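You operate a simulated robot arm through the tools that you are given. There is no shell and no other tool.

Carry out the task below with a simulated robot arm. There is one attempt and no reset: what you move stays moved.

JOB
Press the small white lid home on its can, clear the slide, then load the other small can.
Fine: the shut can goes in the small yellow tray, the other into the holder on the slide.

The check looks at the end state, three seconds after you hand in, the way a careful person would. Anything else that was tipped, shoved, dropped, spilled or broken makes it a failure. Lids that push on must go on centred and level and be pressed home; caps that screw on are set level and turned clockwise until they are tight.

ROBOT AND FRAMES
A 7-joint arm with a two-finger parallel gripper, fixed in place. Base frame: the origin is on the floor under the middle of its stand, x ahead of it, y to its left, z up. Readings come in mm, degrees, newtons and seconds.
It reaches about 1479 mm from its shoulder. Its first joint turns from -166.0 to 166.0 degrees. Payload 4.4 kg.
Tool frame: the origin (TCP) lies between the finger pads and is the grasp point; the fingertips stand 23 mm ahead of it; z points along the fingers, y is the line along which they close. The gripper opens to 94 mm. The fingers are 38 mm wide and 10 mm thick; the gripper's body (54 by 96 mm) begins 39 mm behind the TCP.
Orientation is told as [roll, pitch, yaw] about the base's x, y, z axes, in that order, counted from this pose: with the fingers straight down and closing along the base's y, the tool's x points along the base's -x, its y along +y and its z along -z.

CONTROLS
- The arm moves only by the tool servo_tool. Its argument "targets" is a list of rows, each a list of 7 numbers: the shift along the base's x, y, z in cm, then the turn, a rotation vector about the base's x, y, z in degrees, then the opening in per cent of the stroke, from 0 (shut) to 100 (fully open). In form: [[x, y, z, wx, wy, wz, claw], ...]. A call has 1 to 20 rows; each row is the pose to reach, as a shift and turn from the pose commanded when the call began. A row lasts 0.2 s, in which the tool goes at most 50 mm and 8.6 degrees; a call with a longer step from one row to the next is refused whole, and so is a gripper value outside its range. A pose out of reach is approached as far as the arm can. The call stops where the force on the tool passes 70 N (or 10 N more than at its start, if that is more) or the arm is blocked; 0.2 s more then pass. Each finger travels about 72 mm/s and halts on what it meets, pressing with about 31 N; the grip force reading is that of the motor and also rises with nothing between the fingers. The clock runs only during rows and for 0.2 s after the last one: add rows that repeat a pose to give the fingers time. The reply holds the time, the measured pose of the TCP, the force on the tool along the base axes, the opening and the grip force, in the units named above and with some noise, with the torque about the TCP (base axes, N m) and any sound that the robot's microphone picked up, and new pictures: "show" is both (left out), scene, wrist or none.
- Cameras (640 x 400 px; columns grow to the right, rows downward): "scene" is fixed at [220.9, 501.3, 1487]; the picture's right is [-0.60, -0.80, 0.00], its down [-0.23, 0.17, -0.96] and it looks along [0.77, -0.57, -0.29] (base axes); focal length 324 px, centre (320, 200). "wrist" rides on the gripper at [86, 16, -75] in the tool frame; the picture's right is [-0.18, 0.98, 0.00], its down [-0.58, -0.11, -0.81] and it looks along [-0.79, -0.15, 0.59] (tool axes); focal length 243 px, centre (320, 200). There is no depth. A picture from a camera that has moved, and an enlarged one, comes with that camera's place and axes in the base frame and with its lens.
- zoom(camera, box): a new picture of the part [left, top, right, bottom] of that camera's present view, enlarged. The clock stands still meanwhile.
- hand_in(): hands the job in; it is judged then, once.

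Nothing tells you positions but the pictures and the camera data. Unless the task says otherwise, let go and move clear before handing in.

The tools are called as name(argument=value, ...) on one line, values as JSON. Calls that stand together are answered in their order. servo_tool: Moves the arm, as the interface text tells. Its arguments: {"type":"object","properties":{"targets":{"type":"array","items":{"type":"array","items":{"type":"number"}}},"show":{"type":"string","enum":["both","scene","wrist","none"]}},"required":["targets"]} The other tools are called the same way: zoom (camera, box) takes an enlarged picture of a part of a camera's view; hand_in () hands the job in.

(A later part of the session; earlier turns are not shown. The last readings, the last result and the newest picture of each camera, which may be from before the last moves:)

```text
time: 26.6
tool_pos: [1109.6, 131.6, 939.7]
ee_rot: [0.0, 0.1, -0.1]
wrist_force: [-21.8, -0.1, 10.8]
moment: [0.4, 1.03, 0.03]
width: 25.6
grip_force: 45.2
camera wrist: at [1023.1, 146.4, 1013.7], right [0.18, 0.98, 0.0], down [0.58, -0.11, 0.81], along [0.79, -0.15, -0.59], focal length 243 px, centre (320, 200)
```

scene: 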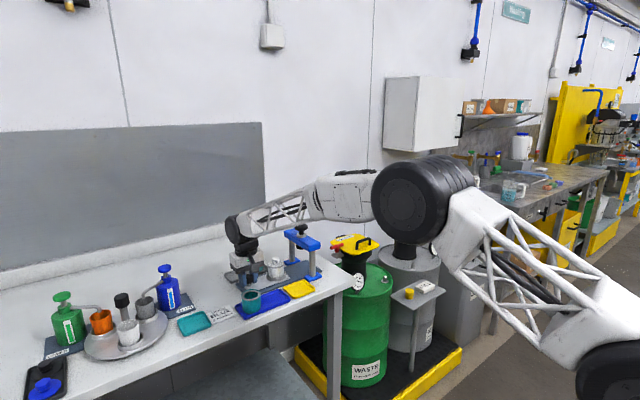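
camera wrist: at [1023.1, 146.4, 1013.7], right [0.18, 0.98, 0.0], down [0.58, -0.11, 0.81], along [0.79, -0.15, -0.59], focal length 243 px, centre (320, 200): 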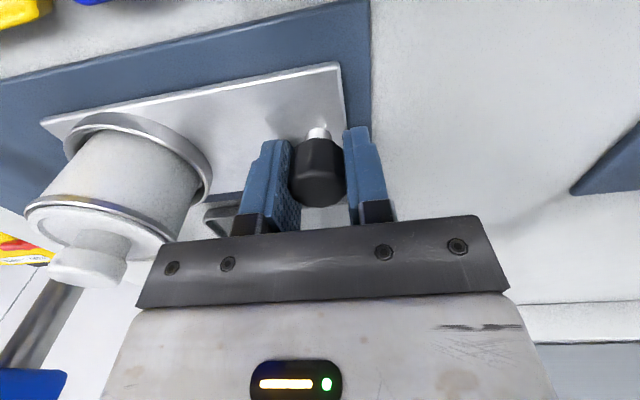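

The slide is back out. I'll pull the last 2 mm to its starting place, release, rise, and inspect the shut can.

servo_tool(targets=[[0, 0.1, 0, 0, 0, 0, 20], [0, 0.2, 0, 0, 0, 0, 20], [0, 0.2, 0, 0, 0, 0, 20], [0, 0.2, 0, 0, 0, 0, 40], [0, 0.2, 0, 0, 0, 0, 60], [0, 0.2, 0, 0, 0, 0, 60], [0, 0.2, 1, 0, 0, 0, 60], [0, 0.2, 4, 0, 0, 0, 60], [0, 0.2, 8, 0, 0, 0, 60], [-3, -2, 11, 0, 0, 0, 75], [-6, -5, 12, 0, 0, 0, 90], [-7, -8, 12, 0, 0, 0, 100], [-7, -10.3, 12, 0, 0, 0, 100], [-7, -10.3, 12, 0, 0, 0, 100]], show="both")

zoom(camera="wrist", box=[220, 60, 420, 200])

zoom(camera="scene", box=[225, 235, 335, 320])

```text
time: 29.6
tool_pos: [1039.0, 28.5, 1060.5]
ee_rot: [0.1, 0.1, 0.0]
wrist_force: [-0.6, -0.4, 0.3]
moment: [0.02, -0.04, 0.0]
width: 94.3
grip_force: 0.0
camera wrist: at [952.4, 43.1, 1133.3], right [0.18, 0.98, 0.0], down [0.58, -0.11, 0.81], along [0.79, -0.15, -0.59], focal length 243 px, centre (320, 200)
```

scene: 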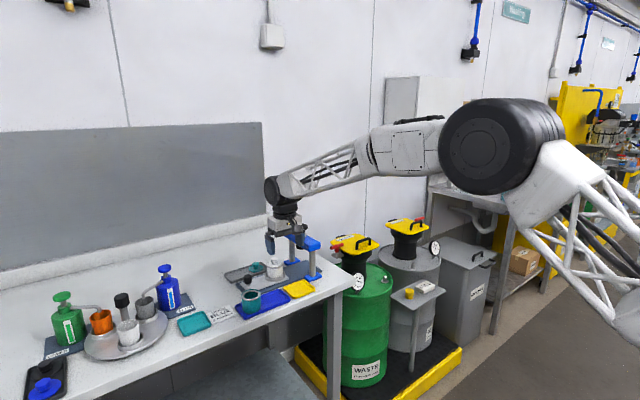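
wrist: 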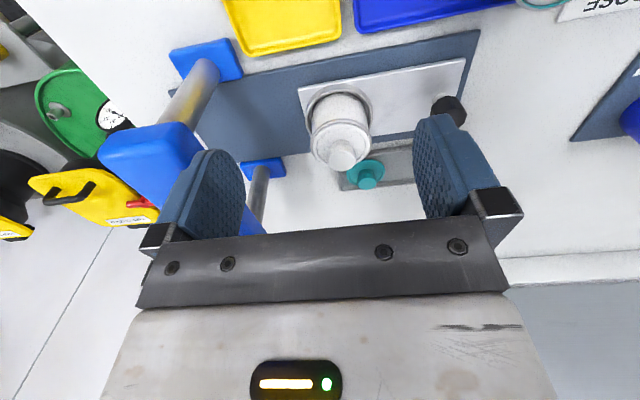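

```text
2.86 times, centred on (320, 130) of wrist
camera zoom: at [952.4, 43.1, 1133.3], right [0.18, 0.98, 0.0], down [0.58, -0.11, 0.81], along [0.79, -0.15, -0.59], focal length 693 px, centre (320, 400)
```

zoom: 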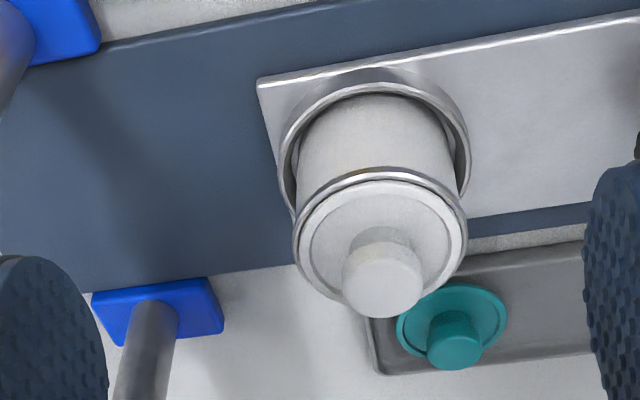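

```text
4.71 times, centred on (280, 278) of scene
camera zoom: at [220.9, 501.3, 1487.0], right [-0.6, -0.8, 0.0], down [-0.23, 0.17, -0.96], along [0.77, -0.57, -0.29], focal length 1523 px, centre (508, -165)
```

zoom: 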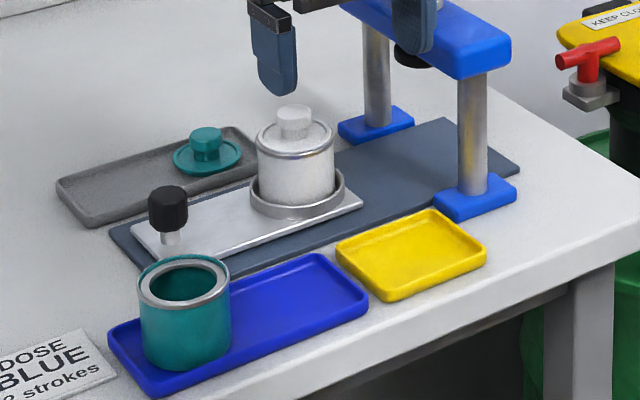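

The lid is fully home and level. I place the shut can at about (1109, 34), rim near z 957 and holder ring top near z 920. I'll move above it with the fingers open and check centring.

servo_tool(targets=[[2.5, 0.2, 0, 0, 0, 0, 100], [5, 0.5, 0, 0, 0, 0, 100], [7.0, 0.65, -1.5, 0, 0, 0, 100], [7.0, 0.65, -3.5, 0, 0, 0, 100], [7.0, 0.65, -5, 0, 0, 0, 100], [7.0, 0.65, -5, 0, 0, 0, 100]], show="both")

zoom(camera="wrist", box=[220, 40, 420, 200])

zoom(camera="scene", box=[240, 220, 320, 290])

```text
time: 31.0
tool_pos: [1108.8, 35.0, 1011.5]
ee_rot: [-0.1, 0.1, 0.0]
wrist_force: [-0.4, -0.4, 0.3]
moment: [0.02, 0.0, -0.01]
width: 94.0
grip_force: 0.1
camera wrist: at [1023.1, 49.5, 1085.1], right [0.18, 0.98, 0.0], down [0.58, -0.11, 0.8], along [0.79, -0.15, -0.59], focal length 243 px, centre (320, 200)
```

scene: 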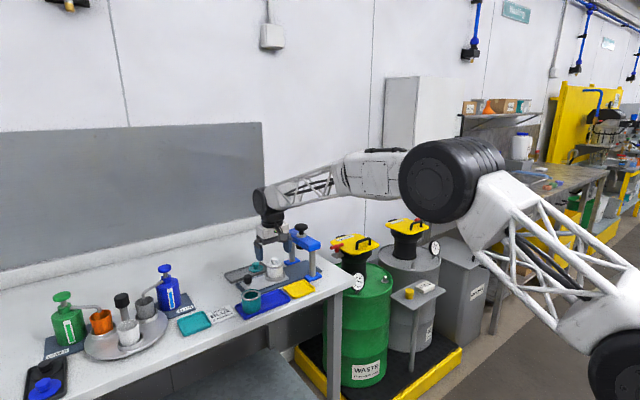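
wrist: 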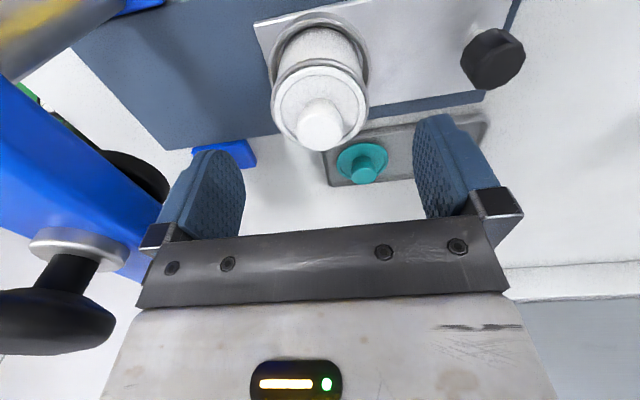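

```text
2.50 times, centred on (320, 120) of wrist
camera zoom: at [1023.1, 49.5, 1085.1], right [0.18, 0.98, 0.0], down [0.58, -0.11, 0.8], along [0.79, -0.15, -0.59], focal length 606 px, centre (320, 400)
```

zoom: 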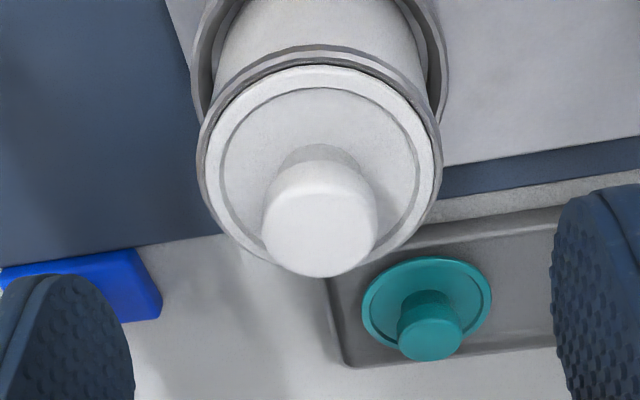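

```text
5.71 times, centred on (280, 255) of scene
camera zoom: at [220.9, 501.3, 1487.0], right [-0.6, -0.8, 0.0], down [-0.23, 0.17, -0.96], along [0.77, -0.57, -0.29], focal length 1849 px, centre (549, -114)
```

zoom: 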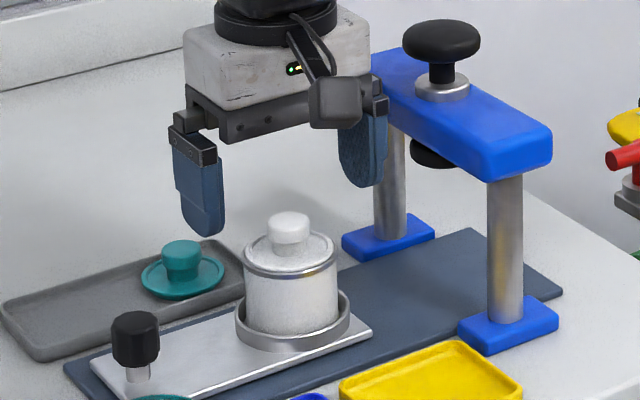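

The can is centred between the fingers. I'll lower to grip it above the holder ring and close.

servo_tool(targets=[[-0.2, 0, -2, 0, 0, 0, 100], [-0.2, 0, -4, 0, 0, 0, 100], [-0.2, 0, -5.4, 0, 0, 0, 100], [-0.2, 0, -6.1, 0, 0, 0, 100], [-0.2, 0, -6.1, 0, 0, 0, 85], [-0.2, 0, -6.1, 0, 0, 0, 70], [-0.2, 0, -6.1, 0, 0, 0, 62], [-0.2, 0, -6.1, 0, 0, 0, 56], [-0.2, 0, -6.1, 0, 0, 0, 52], [-0.2, 0, -6.1, 0, 0, 0, 52]], show="both")

zoom(camera="scene", box=[240, 220, 320, 290])

```text
time: 33.2
tool_pos: [1107.9, 34.4, 947.0]
ee_rot: [0.0, 0.0, 0.0]
wrist_force: [-0.4, 0.9, -0.1]
moment: [-0.01, 0.01, 0.01]
width: 54.1
grip_force: 31.0
camera wrist: at [1021.5, 48.9, 1022.5], right [0.18, 0.98, 0.0], down [0.58, -0.11, 0.81], along [0.79, -0.15, -0.59], focal length 243 px, centre (320, 200)
```

scene: 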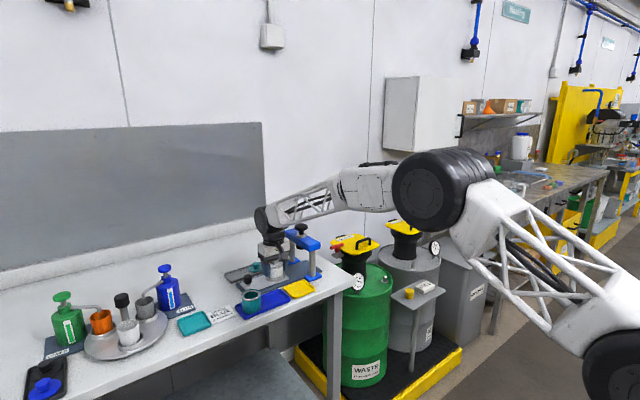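
wrist: 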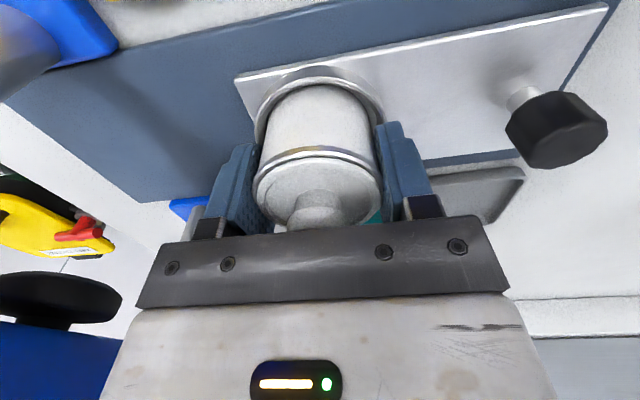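

```text
5.71 times, centred on (280, 255) of scene
camera zoom: at [220.9, 501.3, 1487.0], right [-0.6, -0.8, 0.0], down [-0.23, 0.17, -0.96], along [0.77, -0.57, -0.29], focal length 1849 px, centre (549, -114)
```

zoom: 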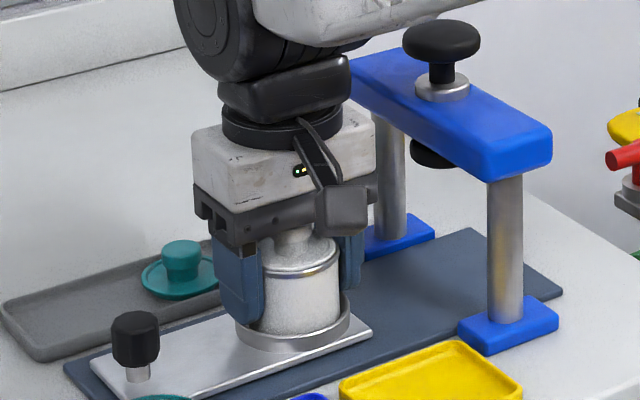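

The can is held (54 mm, 31 N). I'll lift it straight out of the ring and check it comes away cleanly.

servo_tool(targets=[[0, 0, 0.3, 0, 0, 0, 48], [0, 0, 0.8, 0, 0, 0, 48], [0, 0, 1.5, 0, 0, 0, 48], [0, 0, 2.5, 0, 0, 0, 48], [0, 0, 4, 0, 0, 0, 48], [0, 0, 6, 0, 0, 0, 48], [0, 0, 8, 0, 0, 0, 48], [0, 0, 8, 0, 0, 0, 48]], show="both")

zoom(camera="scene", box=[225, 215, 335, 320])

```text
time: 35.0
tool_pos: [1107.4, 35.0, 1028.4]
ee_rot: [-0.1, 0.1, 0.1]
wrist_force: [1.0, -0.4, -0.3]
moment: [0.0, -0.02, 0.02]
width: 54.0
grip_force: 30.7
camera wrist: at [1020.7, 50.0, 1102.2], right [0.18, 0.98, 0.0], down [0.58, -0.11, 0.81], along [0.79, -0.15, -0.59], focal length 243 px, centre (320, 200)
```

scene: 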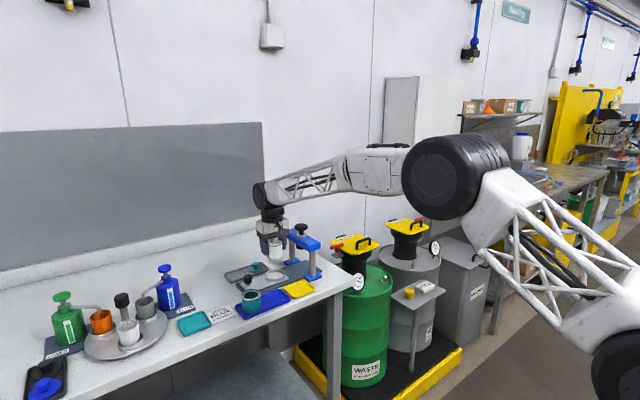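
wrist: 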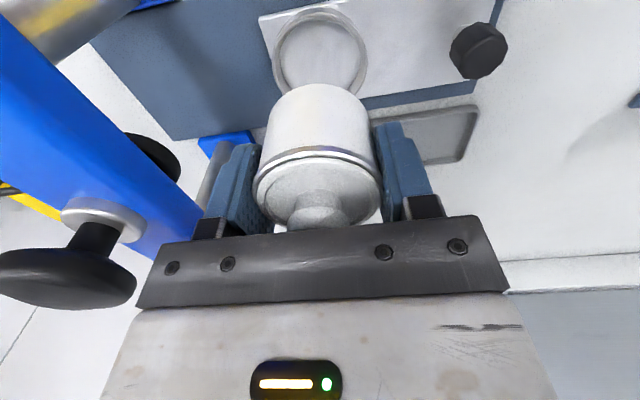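

```text
3.81 times, centred on (280, 268) of scene
camera zoom: at [220.9, 501.3, 1487.0], right [-0.6, -0.8, 0.0], down [-0.23, 0.17, -0.96], along [0.77, -0.57, -0.29], focal length 1233 px, centre (472, -57)
```

zoom: 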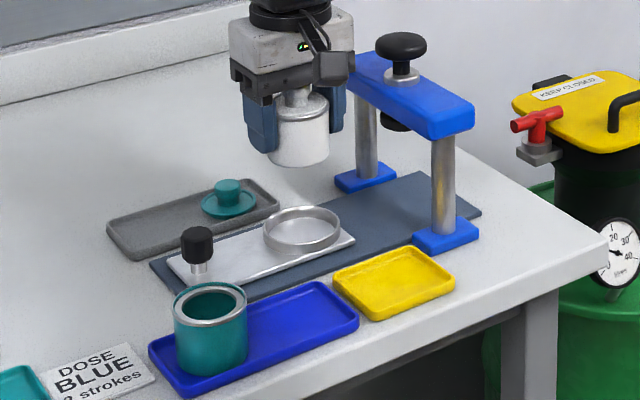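

The can lifted cleanly, lid on. Before moving I'll zoom in on how it sits in the fingers and on the empty ring, as a reference for loading the teal can.

zoom(camera="wrist", box=[220, 0, 420, 240])

zoom(camera="scene", box=[255, 225, 320, 290])

```text
1.67 times, centred on (320, 120) of wrist
camera zoom: at [1020.7, 50.0, 1102.2], right [0.18, 0.98, 0.0], down [0.58, -0.11, 0.81], along [0.79, -0.15, -0.59], focal length 404 px, centre (320, 333)
```

zoom: 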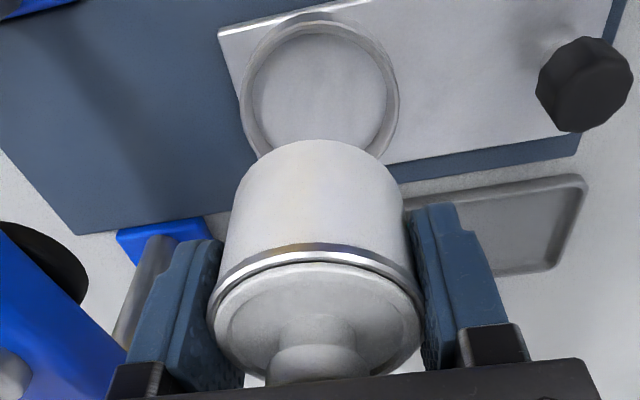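

```text
6.15 times, centred on (288, 258) of scene
camera zoom: at [220.9, 501.3, 1487.0], right [-0.6, -0.8, 0.0], down [-0.23, 0.17, -0.96], along [0.77, -0.57, -0.29], focal length 1991 px, centre (520, -154)
```

zoom: 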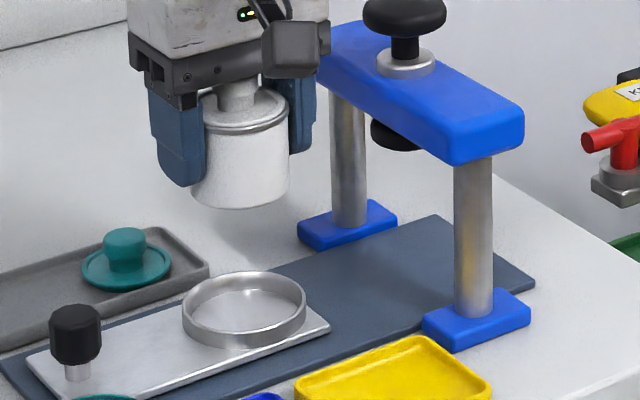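

zoom(camera="scene", box=[275, 270, 325, 305])

zoom(camera="scene", box=[230, 275, 290, 320])

```text
11.43 times, centred on (300, 288) of scene
camera zoom: at [220.9, 501.3, 1487.0], right [-0.6, -0.8, 0.0], down [-0.23, 0.17, -0.96], along [0.77, -0.57, -0.29], focal length 3698 px, centre (549, -800)
```

zoom: 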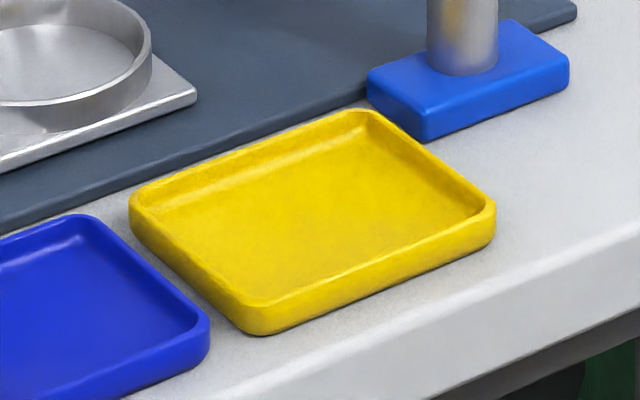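

```text
8.89 times, centred on (260, 298) of scene
camera zoom: at [220.9, 501.3, 1487.0], right [-0.6, -0.8, 0.0], down [-0.23, 0.17, -0.96], along [0.77, -0.57, -0.29], focal length 2876 px, centre (853, -667)
```

zoom: 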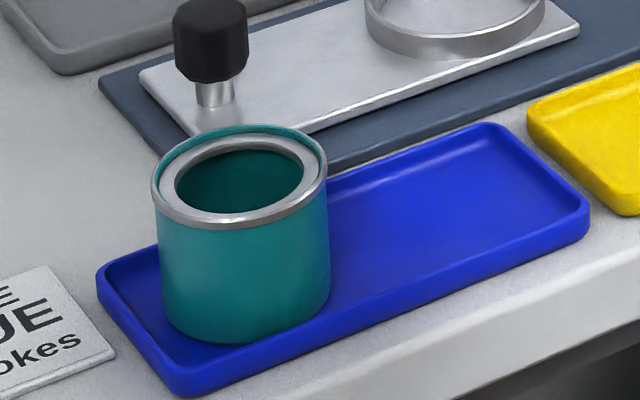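

The yellow tray is centred near (1005, 3) and the can fits inside with margin. I'll carry the can over it and lower partway to check.

servo_tool(targets=[[-1.5, -0.45, 0, 0, 0, 0, 48], [-4, -1.2, 0, 0, 0, 0, 48], [-6.5, -2, 0, 0, 0, 0, 48], [-9, -2.75, 0, 0, 0, 0, 48], [-10.4, -3.15, 0, 0, 0, 0, 48], [-10.4, -3.15, -1.5, 0, 0, 0, 48], [-10.4, -3.15, -3.5, 0, 0, 0, 48], [-10.4, -3.15, -5.5, 0, 0, 0, 48], [-10.4, -3.15, -6.5, 0, 0, 0, 48], [-10.4, -3.15, -6.5, 0, 0, 0, 48]], show="both")

zoom(camera="scene", box=[255, 235, 335, 310])

zoom(camera="wrist", box=[200, 0, 440, 240])

```text
time: 37.2
tool_pos: [1004.2, 3.3, 964.3]
ee_rot: [0.0, 0.1, 0.0]
wrist_force: [-0.3, 0.0, -1.5]
moment: [-0.01, 0.01, -0.02]
width: 53.7
grip_force: 31.2
camera wrist: at [918.1, 18.4, 1037.8], right [0.18, 0.98, 0.0], down [0.58, -0.11, 0.81], along [0.79, -0.15, -0.59], focal length 243 px, centre (320, 200)
```

scene: 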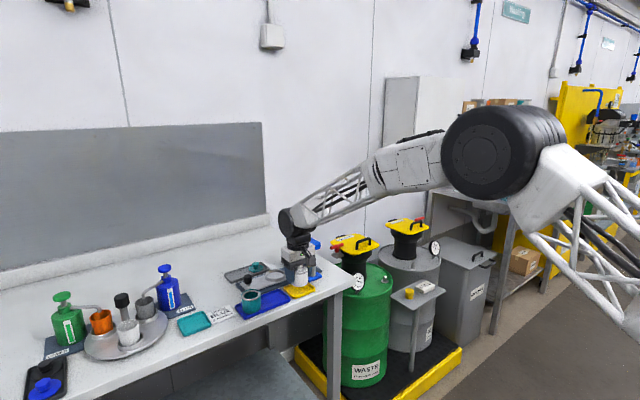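
wrist: 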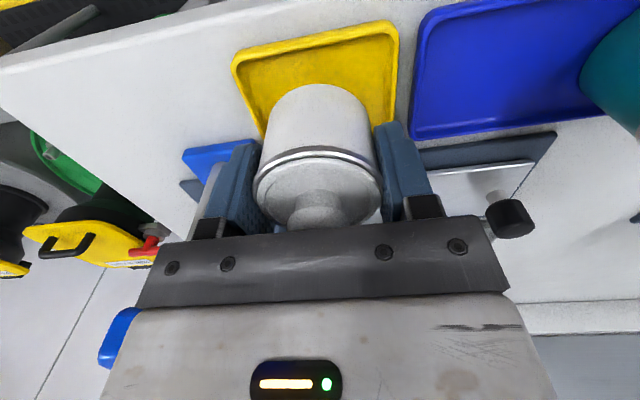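

```text
5.33 times, centred on (295, 272) of scene
camera zoom: at [220.9, 501.3, 1487.0], right [-0.6, -0.8, 0.0], down [-0.23, 0.17, -0.96], along [0.77, -0.57, -0.29], focal length 1726 px, centre (453, -187)
```

zoom: 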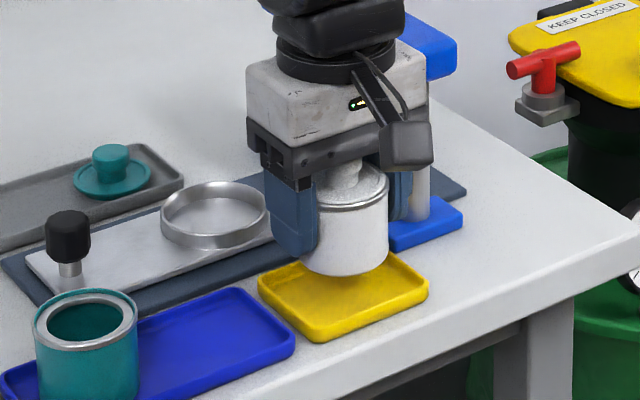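

```text
1.67 times, centred on (320, 120) of wrist
camera zoom: at [918.1, 18.4, 1037.8], right [0.18, 0.98, 0.0], down [0.58, -0.11, 0.81], along [0.79, -0.15, -0.59], focal length 404 px, centre (320, 333)
```

zoom: 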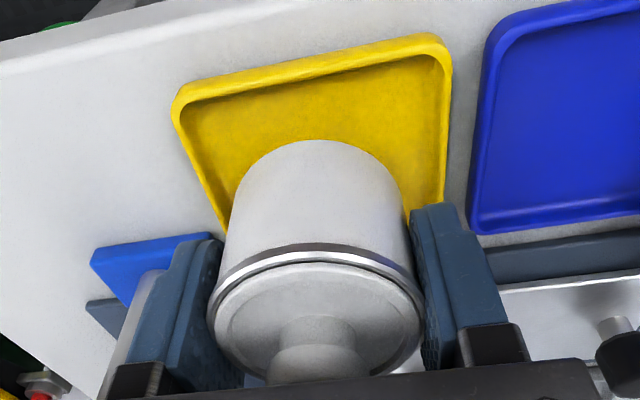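

The can is over the tray, about 2 mm off in y. I'll correct by +2 mm and lower in small steps until it just touches.

servo_tool(targets=[[0, 0.2, -0.8, 0, 0, 0, 48], [0, 0.2, -1.4, 0, 0, 0, 48], [0, 0.2, -1.8, 0, 0, 0, 48], [0, 0.2, -2.0, 0, 0, 0, 48], [0, 0.2, -2.1, 0, 0, 0, 48], [0, 0.2, -2.2, 0, 0, 0, 48], [0, 0.2, -2.2, 0, 0, 0, 48]], show="scene")

zoom(camera="scene", box=[265, 250, 325, 310])

```text
time: 38.8
tool_pos: [1003.6, 4.5, 942.6]
ee_rot: [0.0, 0.1, 0.0]
wrist_force: [0.5, 1.0, -0.8]
moment: [0.0, 0.01, 0.0]
width: 53.8
grip_force: 31.5
```

scene: 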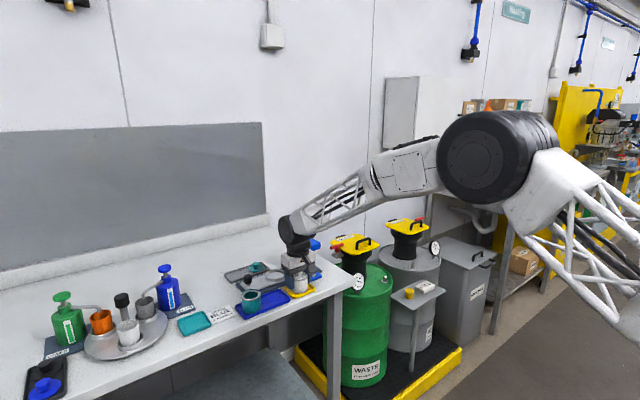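

```text
6.67 times, centred on (295, 280) of scene
camera zoom: at [220.9, 501.3, 1487.0], right [-0.6, -0.8, 0.0], down [-0.23, 0.17, -0.96], along [0.77, -0.57, -0.29], focal length 2157 px, centre (487, -333)
```

zoom: 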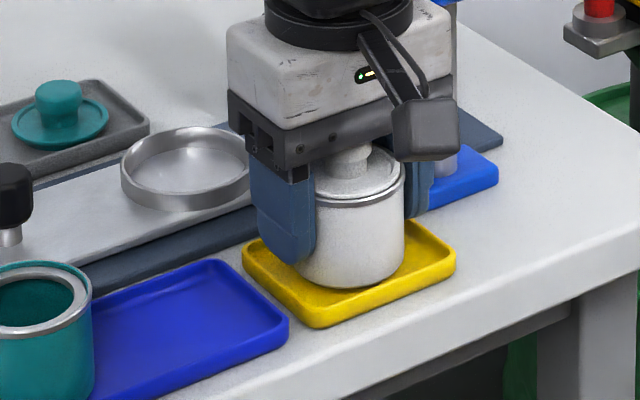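

servo_tool(targets=[[0, 0, -0.1, 0, 0, 0, 48], [0, 0, -0.2, 0, 0, 0, 48], [0, 0, -0.3, 0, 0, 0, 48], [0, 0, -0.3, 0, 0, 0, 48]], show="none")

```text
time: 39.8
tool_pos: [1003.7, 5.5, 938.9]
ee_rot: [0.1, 0.1, 0.0]
wrist_force: [-0.1, -0.2, 5.4]
moment: [0.05, 0.05, -0.05]
width: 54.0
grip_force: 30.8
```

The can touches the tray floor (5 N). I'll release it and rise straight up, then inspect.

servo_tool(targets=[[0, 0, 0, 0, 0, 0, 60], [0, 0, 0, 0, 0, 0, 75], [0, 0, 0, 0, 0, 0, 90], [0, 0, 0, 0, 0, 0, 90], [0, 0, 0.5, 0, 0, 0, 90], [0, 0, 2, 0, 0, 0, 90], [0, 0, 5, 0, 0, 0, 90], [0, 0, 9, 0, 0, 0, 90], [0, 0, 13, 0, 0, 0, 90], [0, 0, 13, 0, 0, 0, 90]], show="both")

zoom(camera="scene", box=[230, 240, 330, 320])

zoom(camera="wrist", box=[220, 0, 560, 200])

```text
time: 41.4
tool_pos: [1000.5, 4.6, 959.5]
ee_rot: [0.0, 0.9, 0.0]
wrist_force: [0.3, -0.5, -8.1]
moment: [0.48, 0.15, 0.03]
width: 84.6
grip_force: 0.0
stopped in row 7: the force on the tool passed its limit at 87 N (the readings are from after the stop); the commanded pose is now the measured one
camera wrist: at [915.1, 19.4, 1034.2], right [0.18, 0.98, 0.0], down [0.59, -0.11, 0.8], along [0.78, -0.15, -0.6], focal length 243 px, centre (320, 200)
```

scene: 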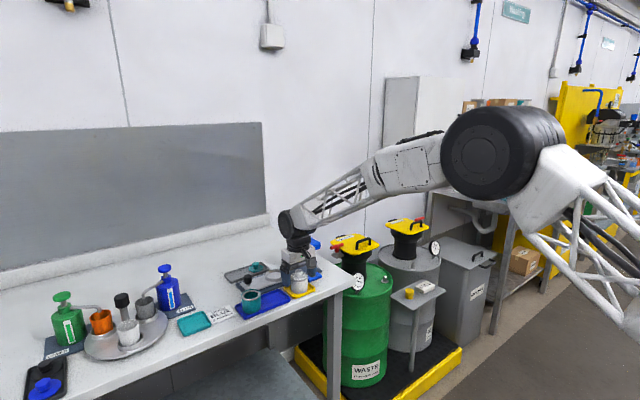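
wrist: 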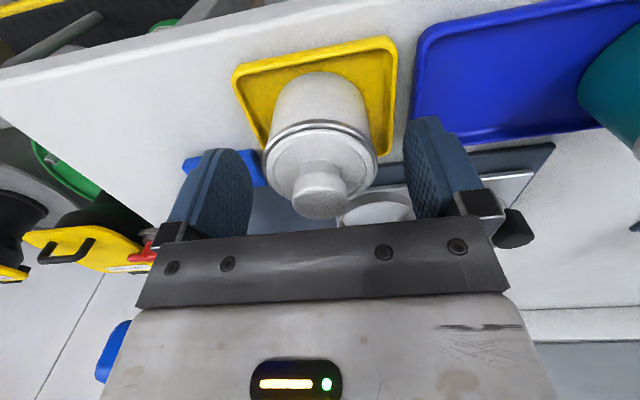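

```text
5.00 times, centred on (280, 280) of scene
camera zoom: at [220.9, 501.3, 1487.0], right [-0.6, -0.8, 0.0], down [-0.23, 0.17, -0.96], along [0.77, -0.57, -0.29], focal length 1618 px, centre (520, -200)
```

zoom: 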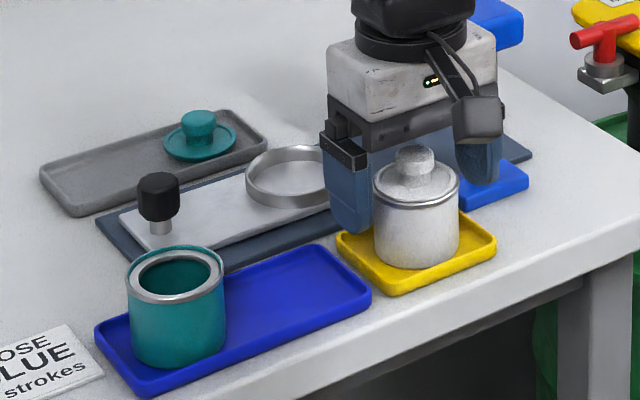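

```text
1.88 times, centred on (390, 100) of wrist
camera zoom: at [915.1, 19.4, 1034.2], right [0.18, 0.98, 0.0], down [0.59, -0.11, 0.8], along [0.78, -0.15, -0.6], focal length 457 px, centre (188, 388)
```

zoom: 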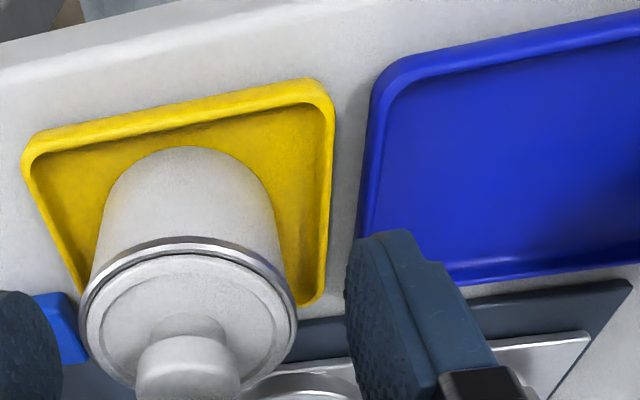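

The rise was stopped: the opened finger's knuckle has caught under the press bridge's front edge. I'll back down slightly, narrow the fingers a little (still clear of the can), withdraw toward the robot (-x) past the bridge, and only then rise.

servo_tool(targets=[[0, 0.1, -0.4, 0, -0.9, 0, 85], [0, 0.2, -0.5, 0, -0.9, 0, 80], [0, 0.2, -0.5, 0, -0.9, 0, 75], [-0.8, 0.2, -0.5, 0, -0.9, 0, 75], [-1.8, 0.2, -0.5, 0, -0.9, 0, 75], [-3, 0.2, -0.5, 0, -0.9, 0, 75], [-4.5, 0.2, -0.5, 0, -0.9, 0, 75], [-6, 0.2, -0.5, 0, -0.9, 0, 75], [-6, 0.2, -0.5, 0, -0.9, 0, 75]], show="both")

zoom(camera="scene", box=[230, 220, 340, 320])

```text
time: 43.4
tool_pos: [940.3, 6.3, 955.0]
ee_rot: [-0.1, -0.2, 0.2]
wrist_force: [0.7, 0.7, -0.1]
moment: [-0.01, -0.01, -0.02]
width: 70.3
grip_force: 0.1
camera wrist: at [853.6, 21.5, 1028.0], right [0.18, 0.98, 0.0], down [0.58, -0.11, 0.81], along [0.79, -0.15, -0.59], focal length 243 px, centre (320, 200)
```

scene: 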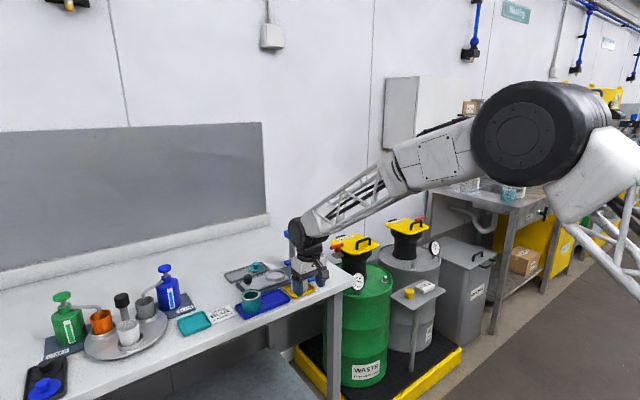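
wrist: 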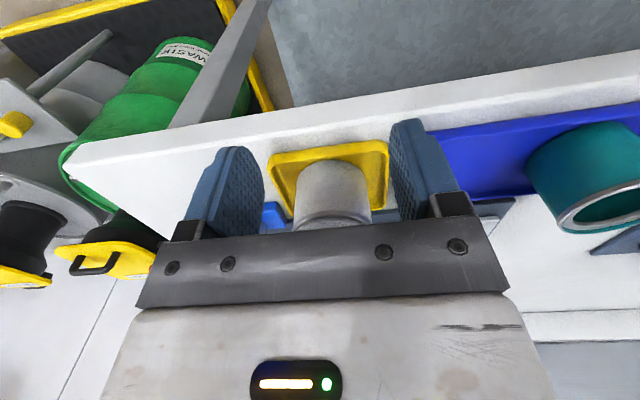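

```text
4.00 times, centred on (285, 270) of scene
camera zoom: at [220.9, 501.3, 1487.0], right [-0.6, -0.8, 0.0], down [-0.23, 0.17, -0.96], along [0.77, -0.57, -0.29], focal length 1294 px, centre (460, -80)
```

zoom: 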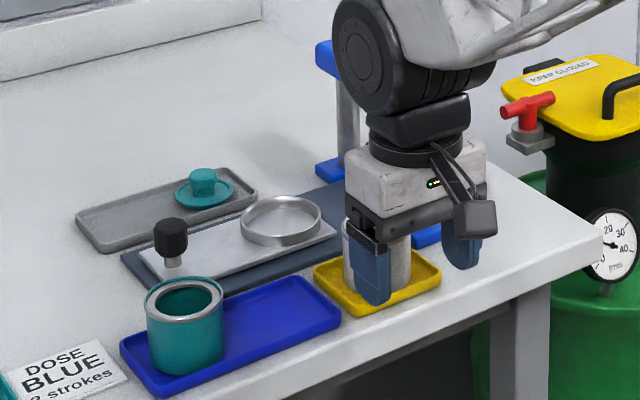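

Clear of the can and the bridge with no force. I'll rise and check that the press and the shut can are undisturbed.

servo_tool(targets=[[0, 0, 1.5, 0, 0, 0, 75], [0, 0, 4, 0, 0, 0, 75], [-1, 1.5, 8, 0, 0, 0, 85], [-1, 4, 12, 0, 0, 0, 100], [-1, 8, 14, 0, 0, 0, 100], [-1, 12, 14, 0, 0, 0, 100], [-1, 12, 14, 0, 0, 0, 100]], show="both")

zoom(camera="scene", box=[220, 210, 340, 320])

zoom(camera="wrist", box=[120, 0, 480, 220])

```text
time: 45.0
tool_pos: [932.7, 128.2, 1094.8]
ee_rot: [0.1, -0.1, 0.1]
wrist_force: [-0.3, 1.1, -0.2]
moment: [0.03, -0.01, -0.01]
width: 94.0
grip_force: 0.0
camera wrist: at [845.3, 142.6, 1167.9], right [0.18, 0.98, 0.0], down [0.58, -0.11, 0.81], along [0.79, -0.15, -0.59], focal length 243 px, centre (320, 200)
```

scene: 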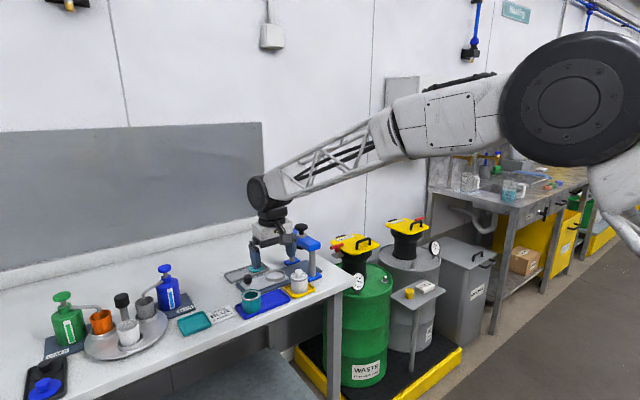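
wrist: 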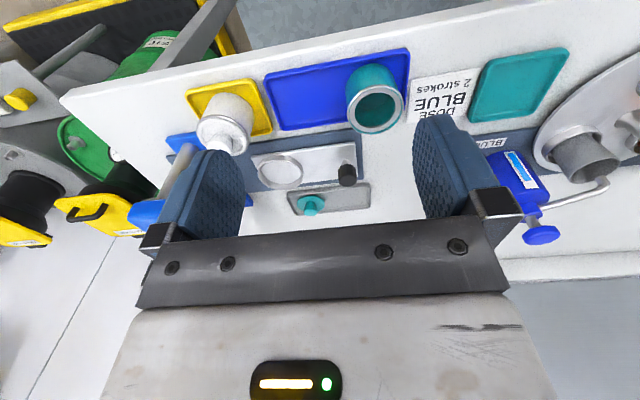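

```text
3.64 times, centred on (280, 265) of scene
camera zoom: at [220.9, 501.3, 1487.0], right [-0.6, -0.8, 0.0], down [-0.23, 0.17, -0.96], along [0.77, -0.57, -0.29], focal length 1176 px, centre (466, -36)
```

zoom: 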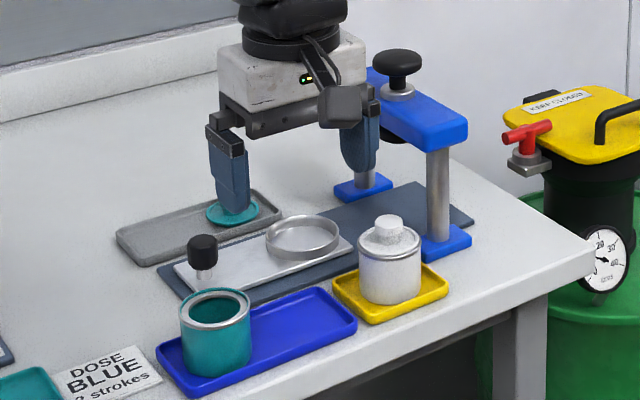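

```text
1.78 times, centred on (300, 110) of wrist
camera zoom: at [845.3, 142.6, 1167.9], right [0.18, 0.98, 0.0], down [0.58, -0.11, 0.81], along [0.79, -0.15, -0.59], focal length 431 px, centre (356, 360)
```

zoom: 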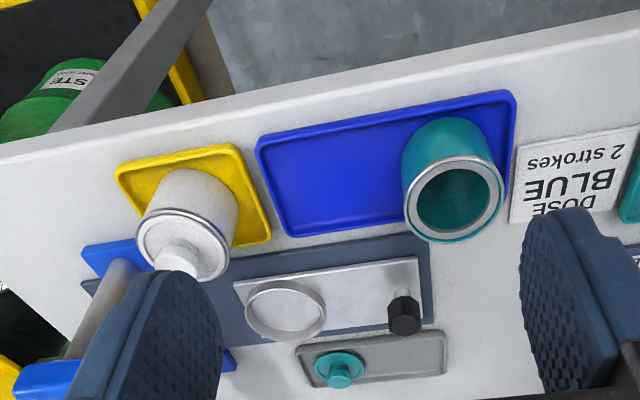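

The shut can stands centred in the yellow tray and the press, track and trays look unmoved. Next is the open teal can at about (1000, 172); I'll go above it with the fingers open.

servo_tool(targets=[[1.7, 1.1, -1, 0, 0, 0, 100], [3.4, 2.2, -2, 0, 0, 0, 100], [5.1, 3.3, -3.5, 0, 0, 0, 100], [6.85, 4.45, -5.5, 0, 0, 0, 100], [6.85, 4.45, -7.5, 0, 0, 0, 100], [6.85, 4.45, -8.5, 0, 0, 0, 100], [6.85, 4.45, -8.5, 0, 0, 0, 100]], show="both")

zoom(camera="wrist", box=[200, 0, 440, 200])

zoom(camera="scene", box=[210, 220, 300, 320])

```text
time: 46.6
tool_pos: [1000.3, 171.3, 1010.2]
ee_rot: [0.0, -0.2, 0.2]
wrist_force: [-0.1, 0.4, 0.0]
moment: [0.0, 0.02, 0.01]
width: 94.0
grip_force: 0.0
camera wrist: at [913.0, 186.7, 1083.4], right [0.18, 0.98, 0.0], down [0.58, -0.11, 0.81], along [0.79, -0.15, -0.59], focal length 243 px, centre (320, 200)
```

scene: 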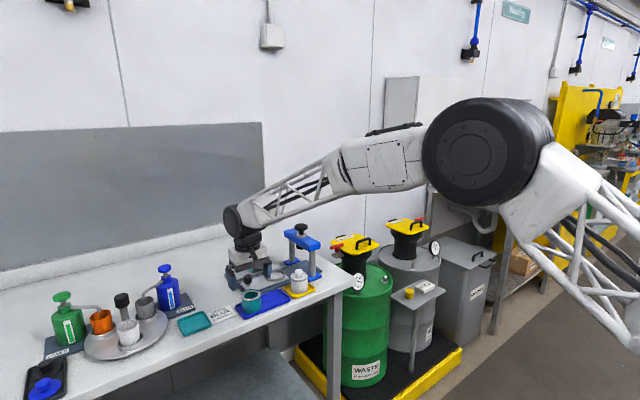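
wrist: 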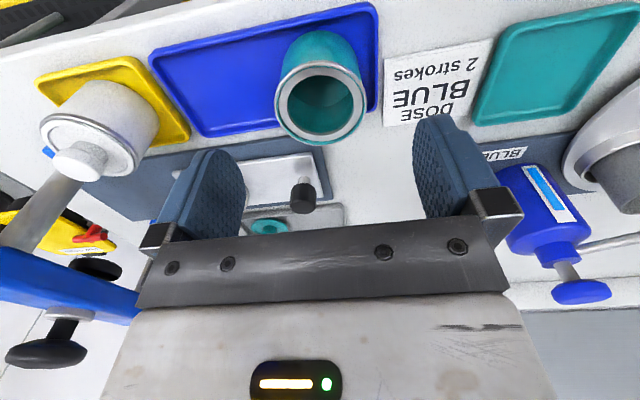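

```text
2.00 times, centred on (320, 100) of wrist
camera zoom: at [913.0, 186.7, 1083.4], right [0.18, 0.98, 0.0], down [0.58, -0.11, 0.81], along [0.79, -0.15, -0.59], focal length 485 px, centre (320, 400)
```

zoom: 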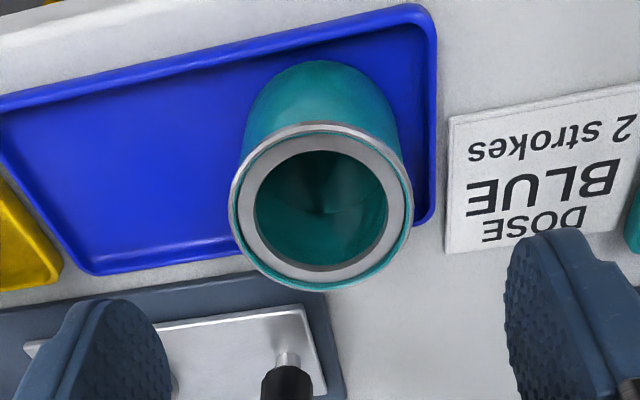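

```text
4.00 times, centred on (255, 270) of scene
camera zoom: at [220.9, 501.3, 1487.0], right [-0.6, -0.8, 0.0], down [-0.23, 0.17, -0.96], along [0.77, -0.57, -0.29], focal length 1294 px, centre (580, -80)
```

zoom: 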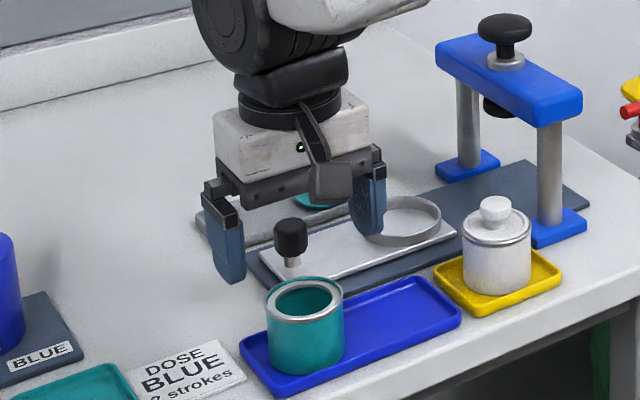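

The teal can is centred under the gripper at about (1000, 172). I'll lower to the same grip height I used before and close on it.

servo_tool(targets=[[0, 0, -2, 0, 0, 0, 100], [0, 0, -4, 0, 0, 0, 100], [0, 0, -5.8, 0, 0, 0, 100], [0, 0, -6.6, 0, 0, 0, 100], [0, 0, -7.0, 0, 0, 0, 100], [0, 0, -7.0, 0, 0, 0, 85], [0, 0, -7.0, 0, 0, 0, 70], [0, 0, -7.0, 0, 0, 0, 62], [0, 0, -7.0, 0, 0, 0, 56], [0, 0, -7.0, 0, 0, 0, 50], [0, 0, -7.0, 0, 0, 0, 48], [0, 0, -7.0, 0, 0, 0, 48]], show="both")

zoom(camera="wrist", box=[220, 0, 420, 240])

zoom(camera="scene", box=[220, 230, 290, 320])

```text
time: 49.2
tool_pos: [1001.2, 170.4, 941.1]
ee_rot: [0.0, -0.1, 0.1]
wrist_force: [0.3, -0.6, 1.4]
moment: [-0.01, -0.04, -0.03]
width: 53.6
grip_force: 30.9
camera wrist: at [913.5, 185.1, 1013.6], right [0.18, 0.98, 0.0], down [0.58, -0.11, 0.81], along [0.79, -0.15, -0.59], focal length 243 px, centre (320, 200)
```

scene: 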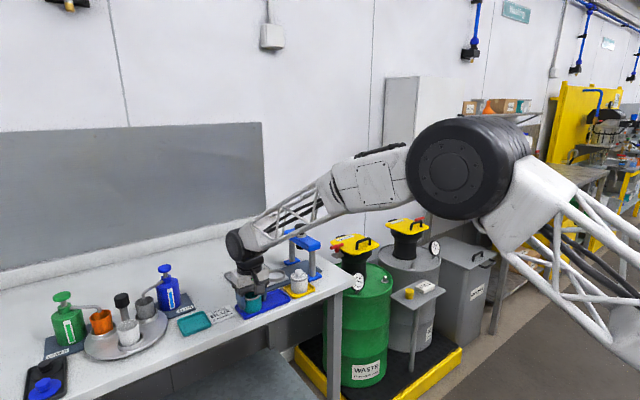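
wrist: 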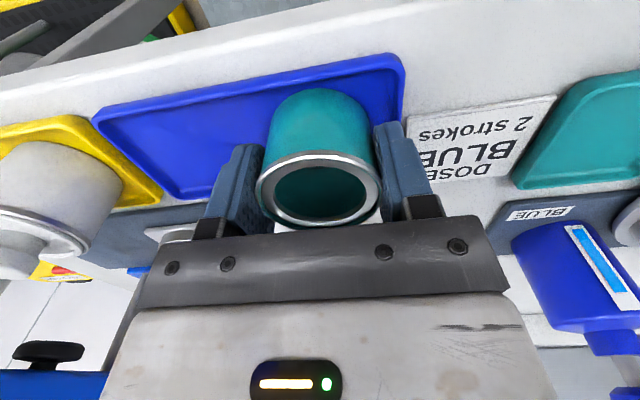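

```text
1.67 times, centred on (320, 120) of wrist
camera zoom: at [913.5, 185.1, 1013.6], right [0.18, 0.98, 0.0], down [0.58, -0.11, 0.81], along [0.79, -0.15, -0.59], focal length 404 px, centre (320, 333)
```

zoom: 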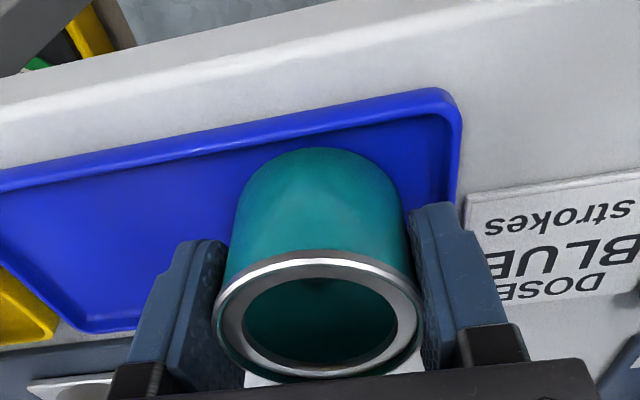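

```text
4.44 times, centred on (255, 275) of scene
camera zoom: at [220.9, 501.3, 1487.0], right [-0.6, -0.8, 0.0], down [-0.23, 0.17, -0.96], along [0.77, -0.57, -0.29], focal length 1438 px, centre (609, -133)
```

zoom: 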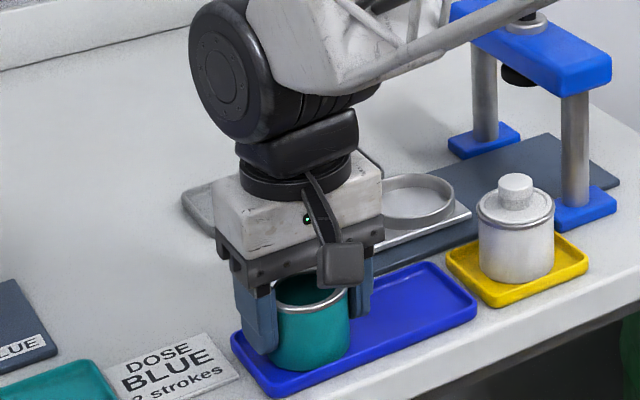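

The teal can is held the same way (53.6 mm). I'll lift it clear, carry it above the holder ring on the slide, and hover just above to check centring.

servo_tool(targets=[[0, 0, 0.5, 0, 0, 0, 48], [0, 0, 2, 0, 0, 0, 48], [0, 0, 5, 0, 0, 0, 48], [0, 0, 8.5, 0, 0, 0, 48], [0.8, -1.0, 10, 0, 0, 0, 48], [2.8, -3.6, 10, 0, 0, 0, 48], [5, -6.5, 10, 0, 0, 0, 48], [7.2, -9.4, 10, 0, 0, 0, 48], [9.2, -12, 10, 0, 0, 0, 48], [10.46, -13.63, 10, 0, 0, 0, 48], [10.46, -13.63, 8, 0, 0, 0, 48], [10.46, -13.63, 5.5, 0, 0, 0, 48], [10.46, -13.63, 4, 0, 0, 0, 48], [10.46, -13.63, 3.2, 0, 0, 0, 48], [10.46, -13.63, 3.2, 0, 0, 0, 48]], show="both")

zoom(camera="scene", box=[255, 245, 305, 290])

zoom(camera="wrist", box=[220, 0, 420, 240])

```text
time: 52.4
tool_pos: [1104.0, 35.3, 973.7]
ee_rot: [0.0, 0.0, 0.0]
wrist_force: [-0.3, -0.9, -0.6]
moment: [0.01, -0.03, 0.0]
width: 53.8
grip_force: 31.1
camera wrist: at [1016.9, 50.3, 1046.5], right [0.18, 0.98, 0.0], down [0.58, -0.11, 0.81], along [0.79, -0.15, -0.59], focal length 243 px, centre (320, 200)
```

scene: 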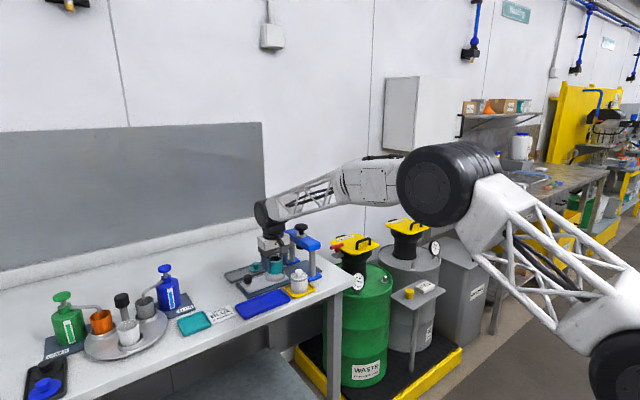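
wrist: 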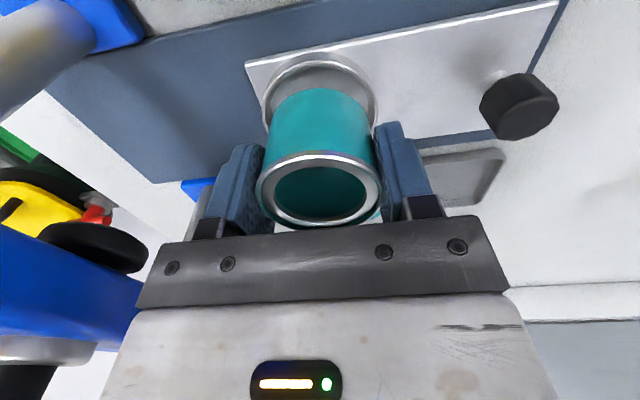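

```text
8.89 times, centred on (280, 268) of scene
camera zoom: at [220.9, 501.3, 1487.0], right [-0.6, -0.8, 0.0], down [-0.23, 0.17, -0.96], along [0.77, -0.57, -0.29], focal length 2876 px, centre (676, -400)
```

zoom: 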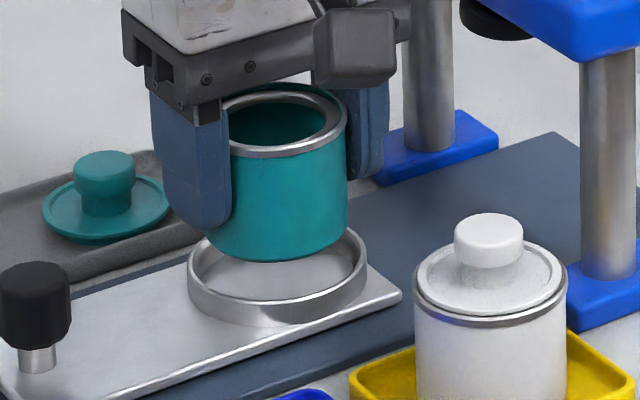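

```text
1.67 times, centred on (320, 120) of wrist
camera zoom: at [1016.9, 50.3, 1046.5], right [0.18, 0.98, 0.0], down [0.58, -0.11, 0.81], along [0.79, -0.15, -0.59], focal length 404 px, centre (320, 333)
```

zoom: 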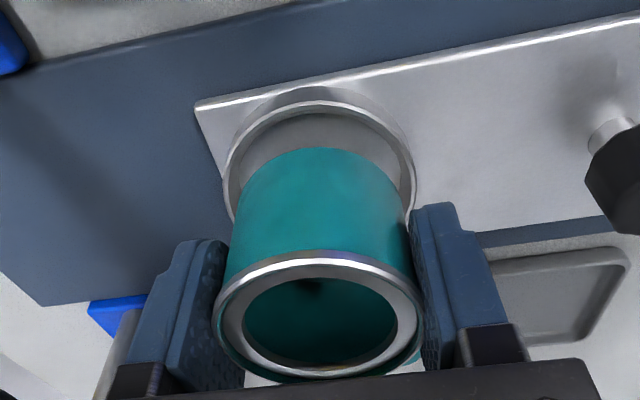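

zoom(camera="wrist", box=[250, 40, 390, 140])

zoom(camera="scene", box=[262, 258, 302, 283])

```text
4.00 times, centred on (320, 90) of wrist
camera zoom: at [1016.9, 50.3, 1046.5], right [0.18, 0.98, 0.0], down [0.58, -0.11, 0.81], along [0.79, -0.15, -0.59], focal length 970 px, centre (320, 640)
```

zoom: 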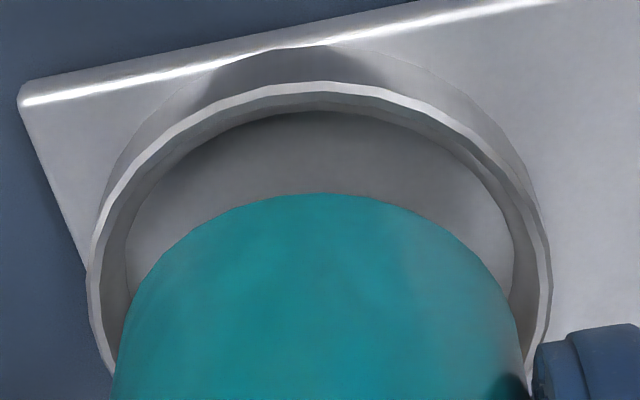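

```text
16.00 times, centred on (282, 270) of scene
camera zoom: at [220.9, 501.3, 1487.0], right [-0.6, -0.8, 0.0], down [-0.23, 0.17, -0.96], along [0.77, -0.57, -0.29], focal length 5177 px, centre (928, -928)
```

zoom: 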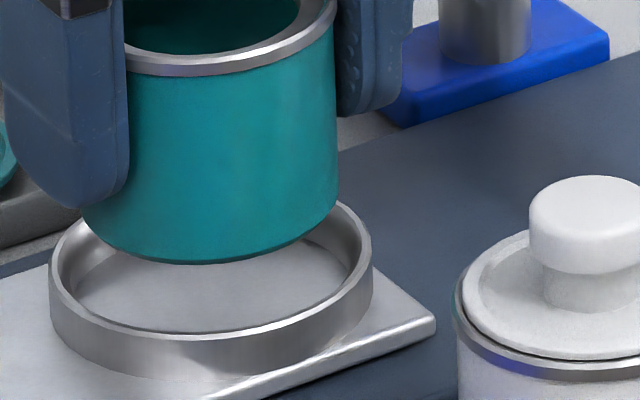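

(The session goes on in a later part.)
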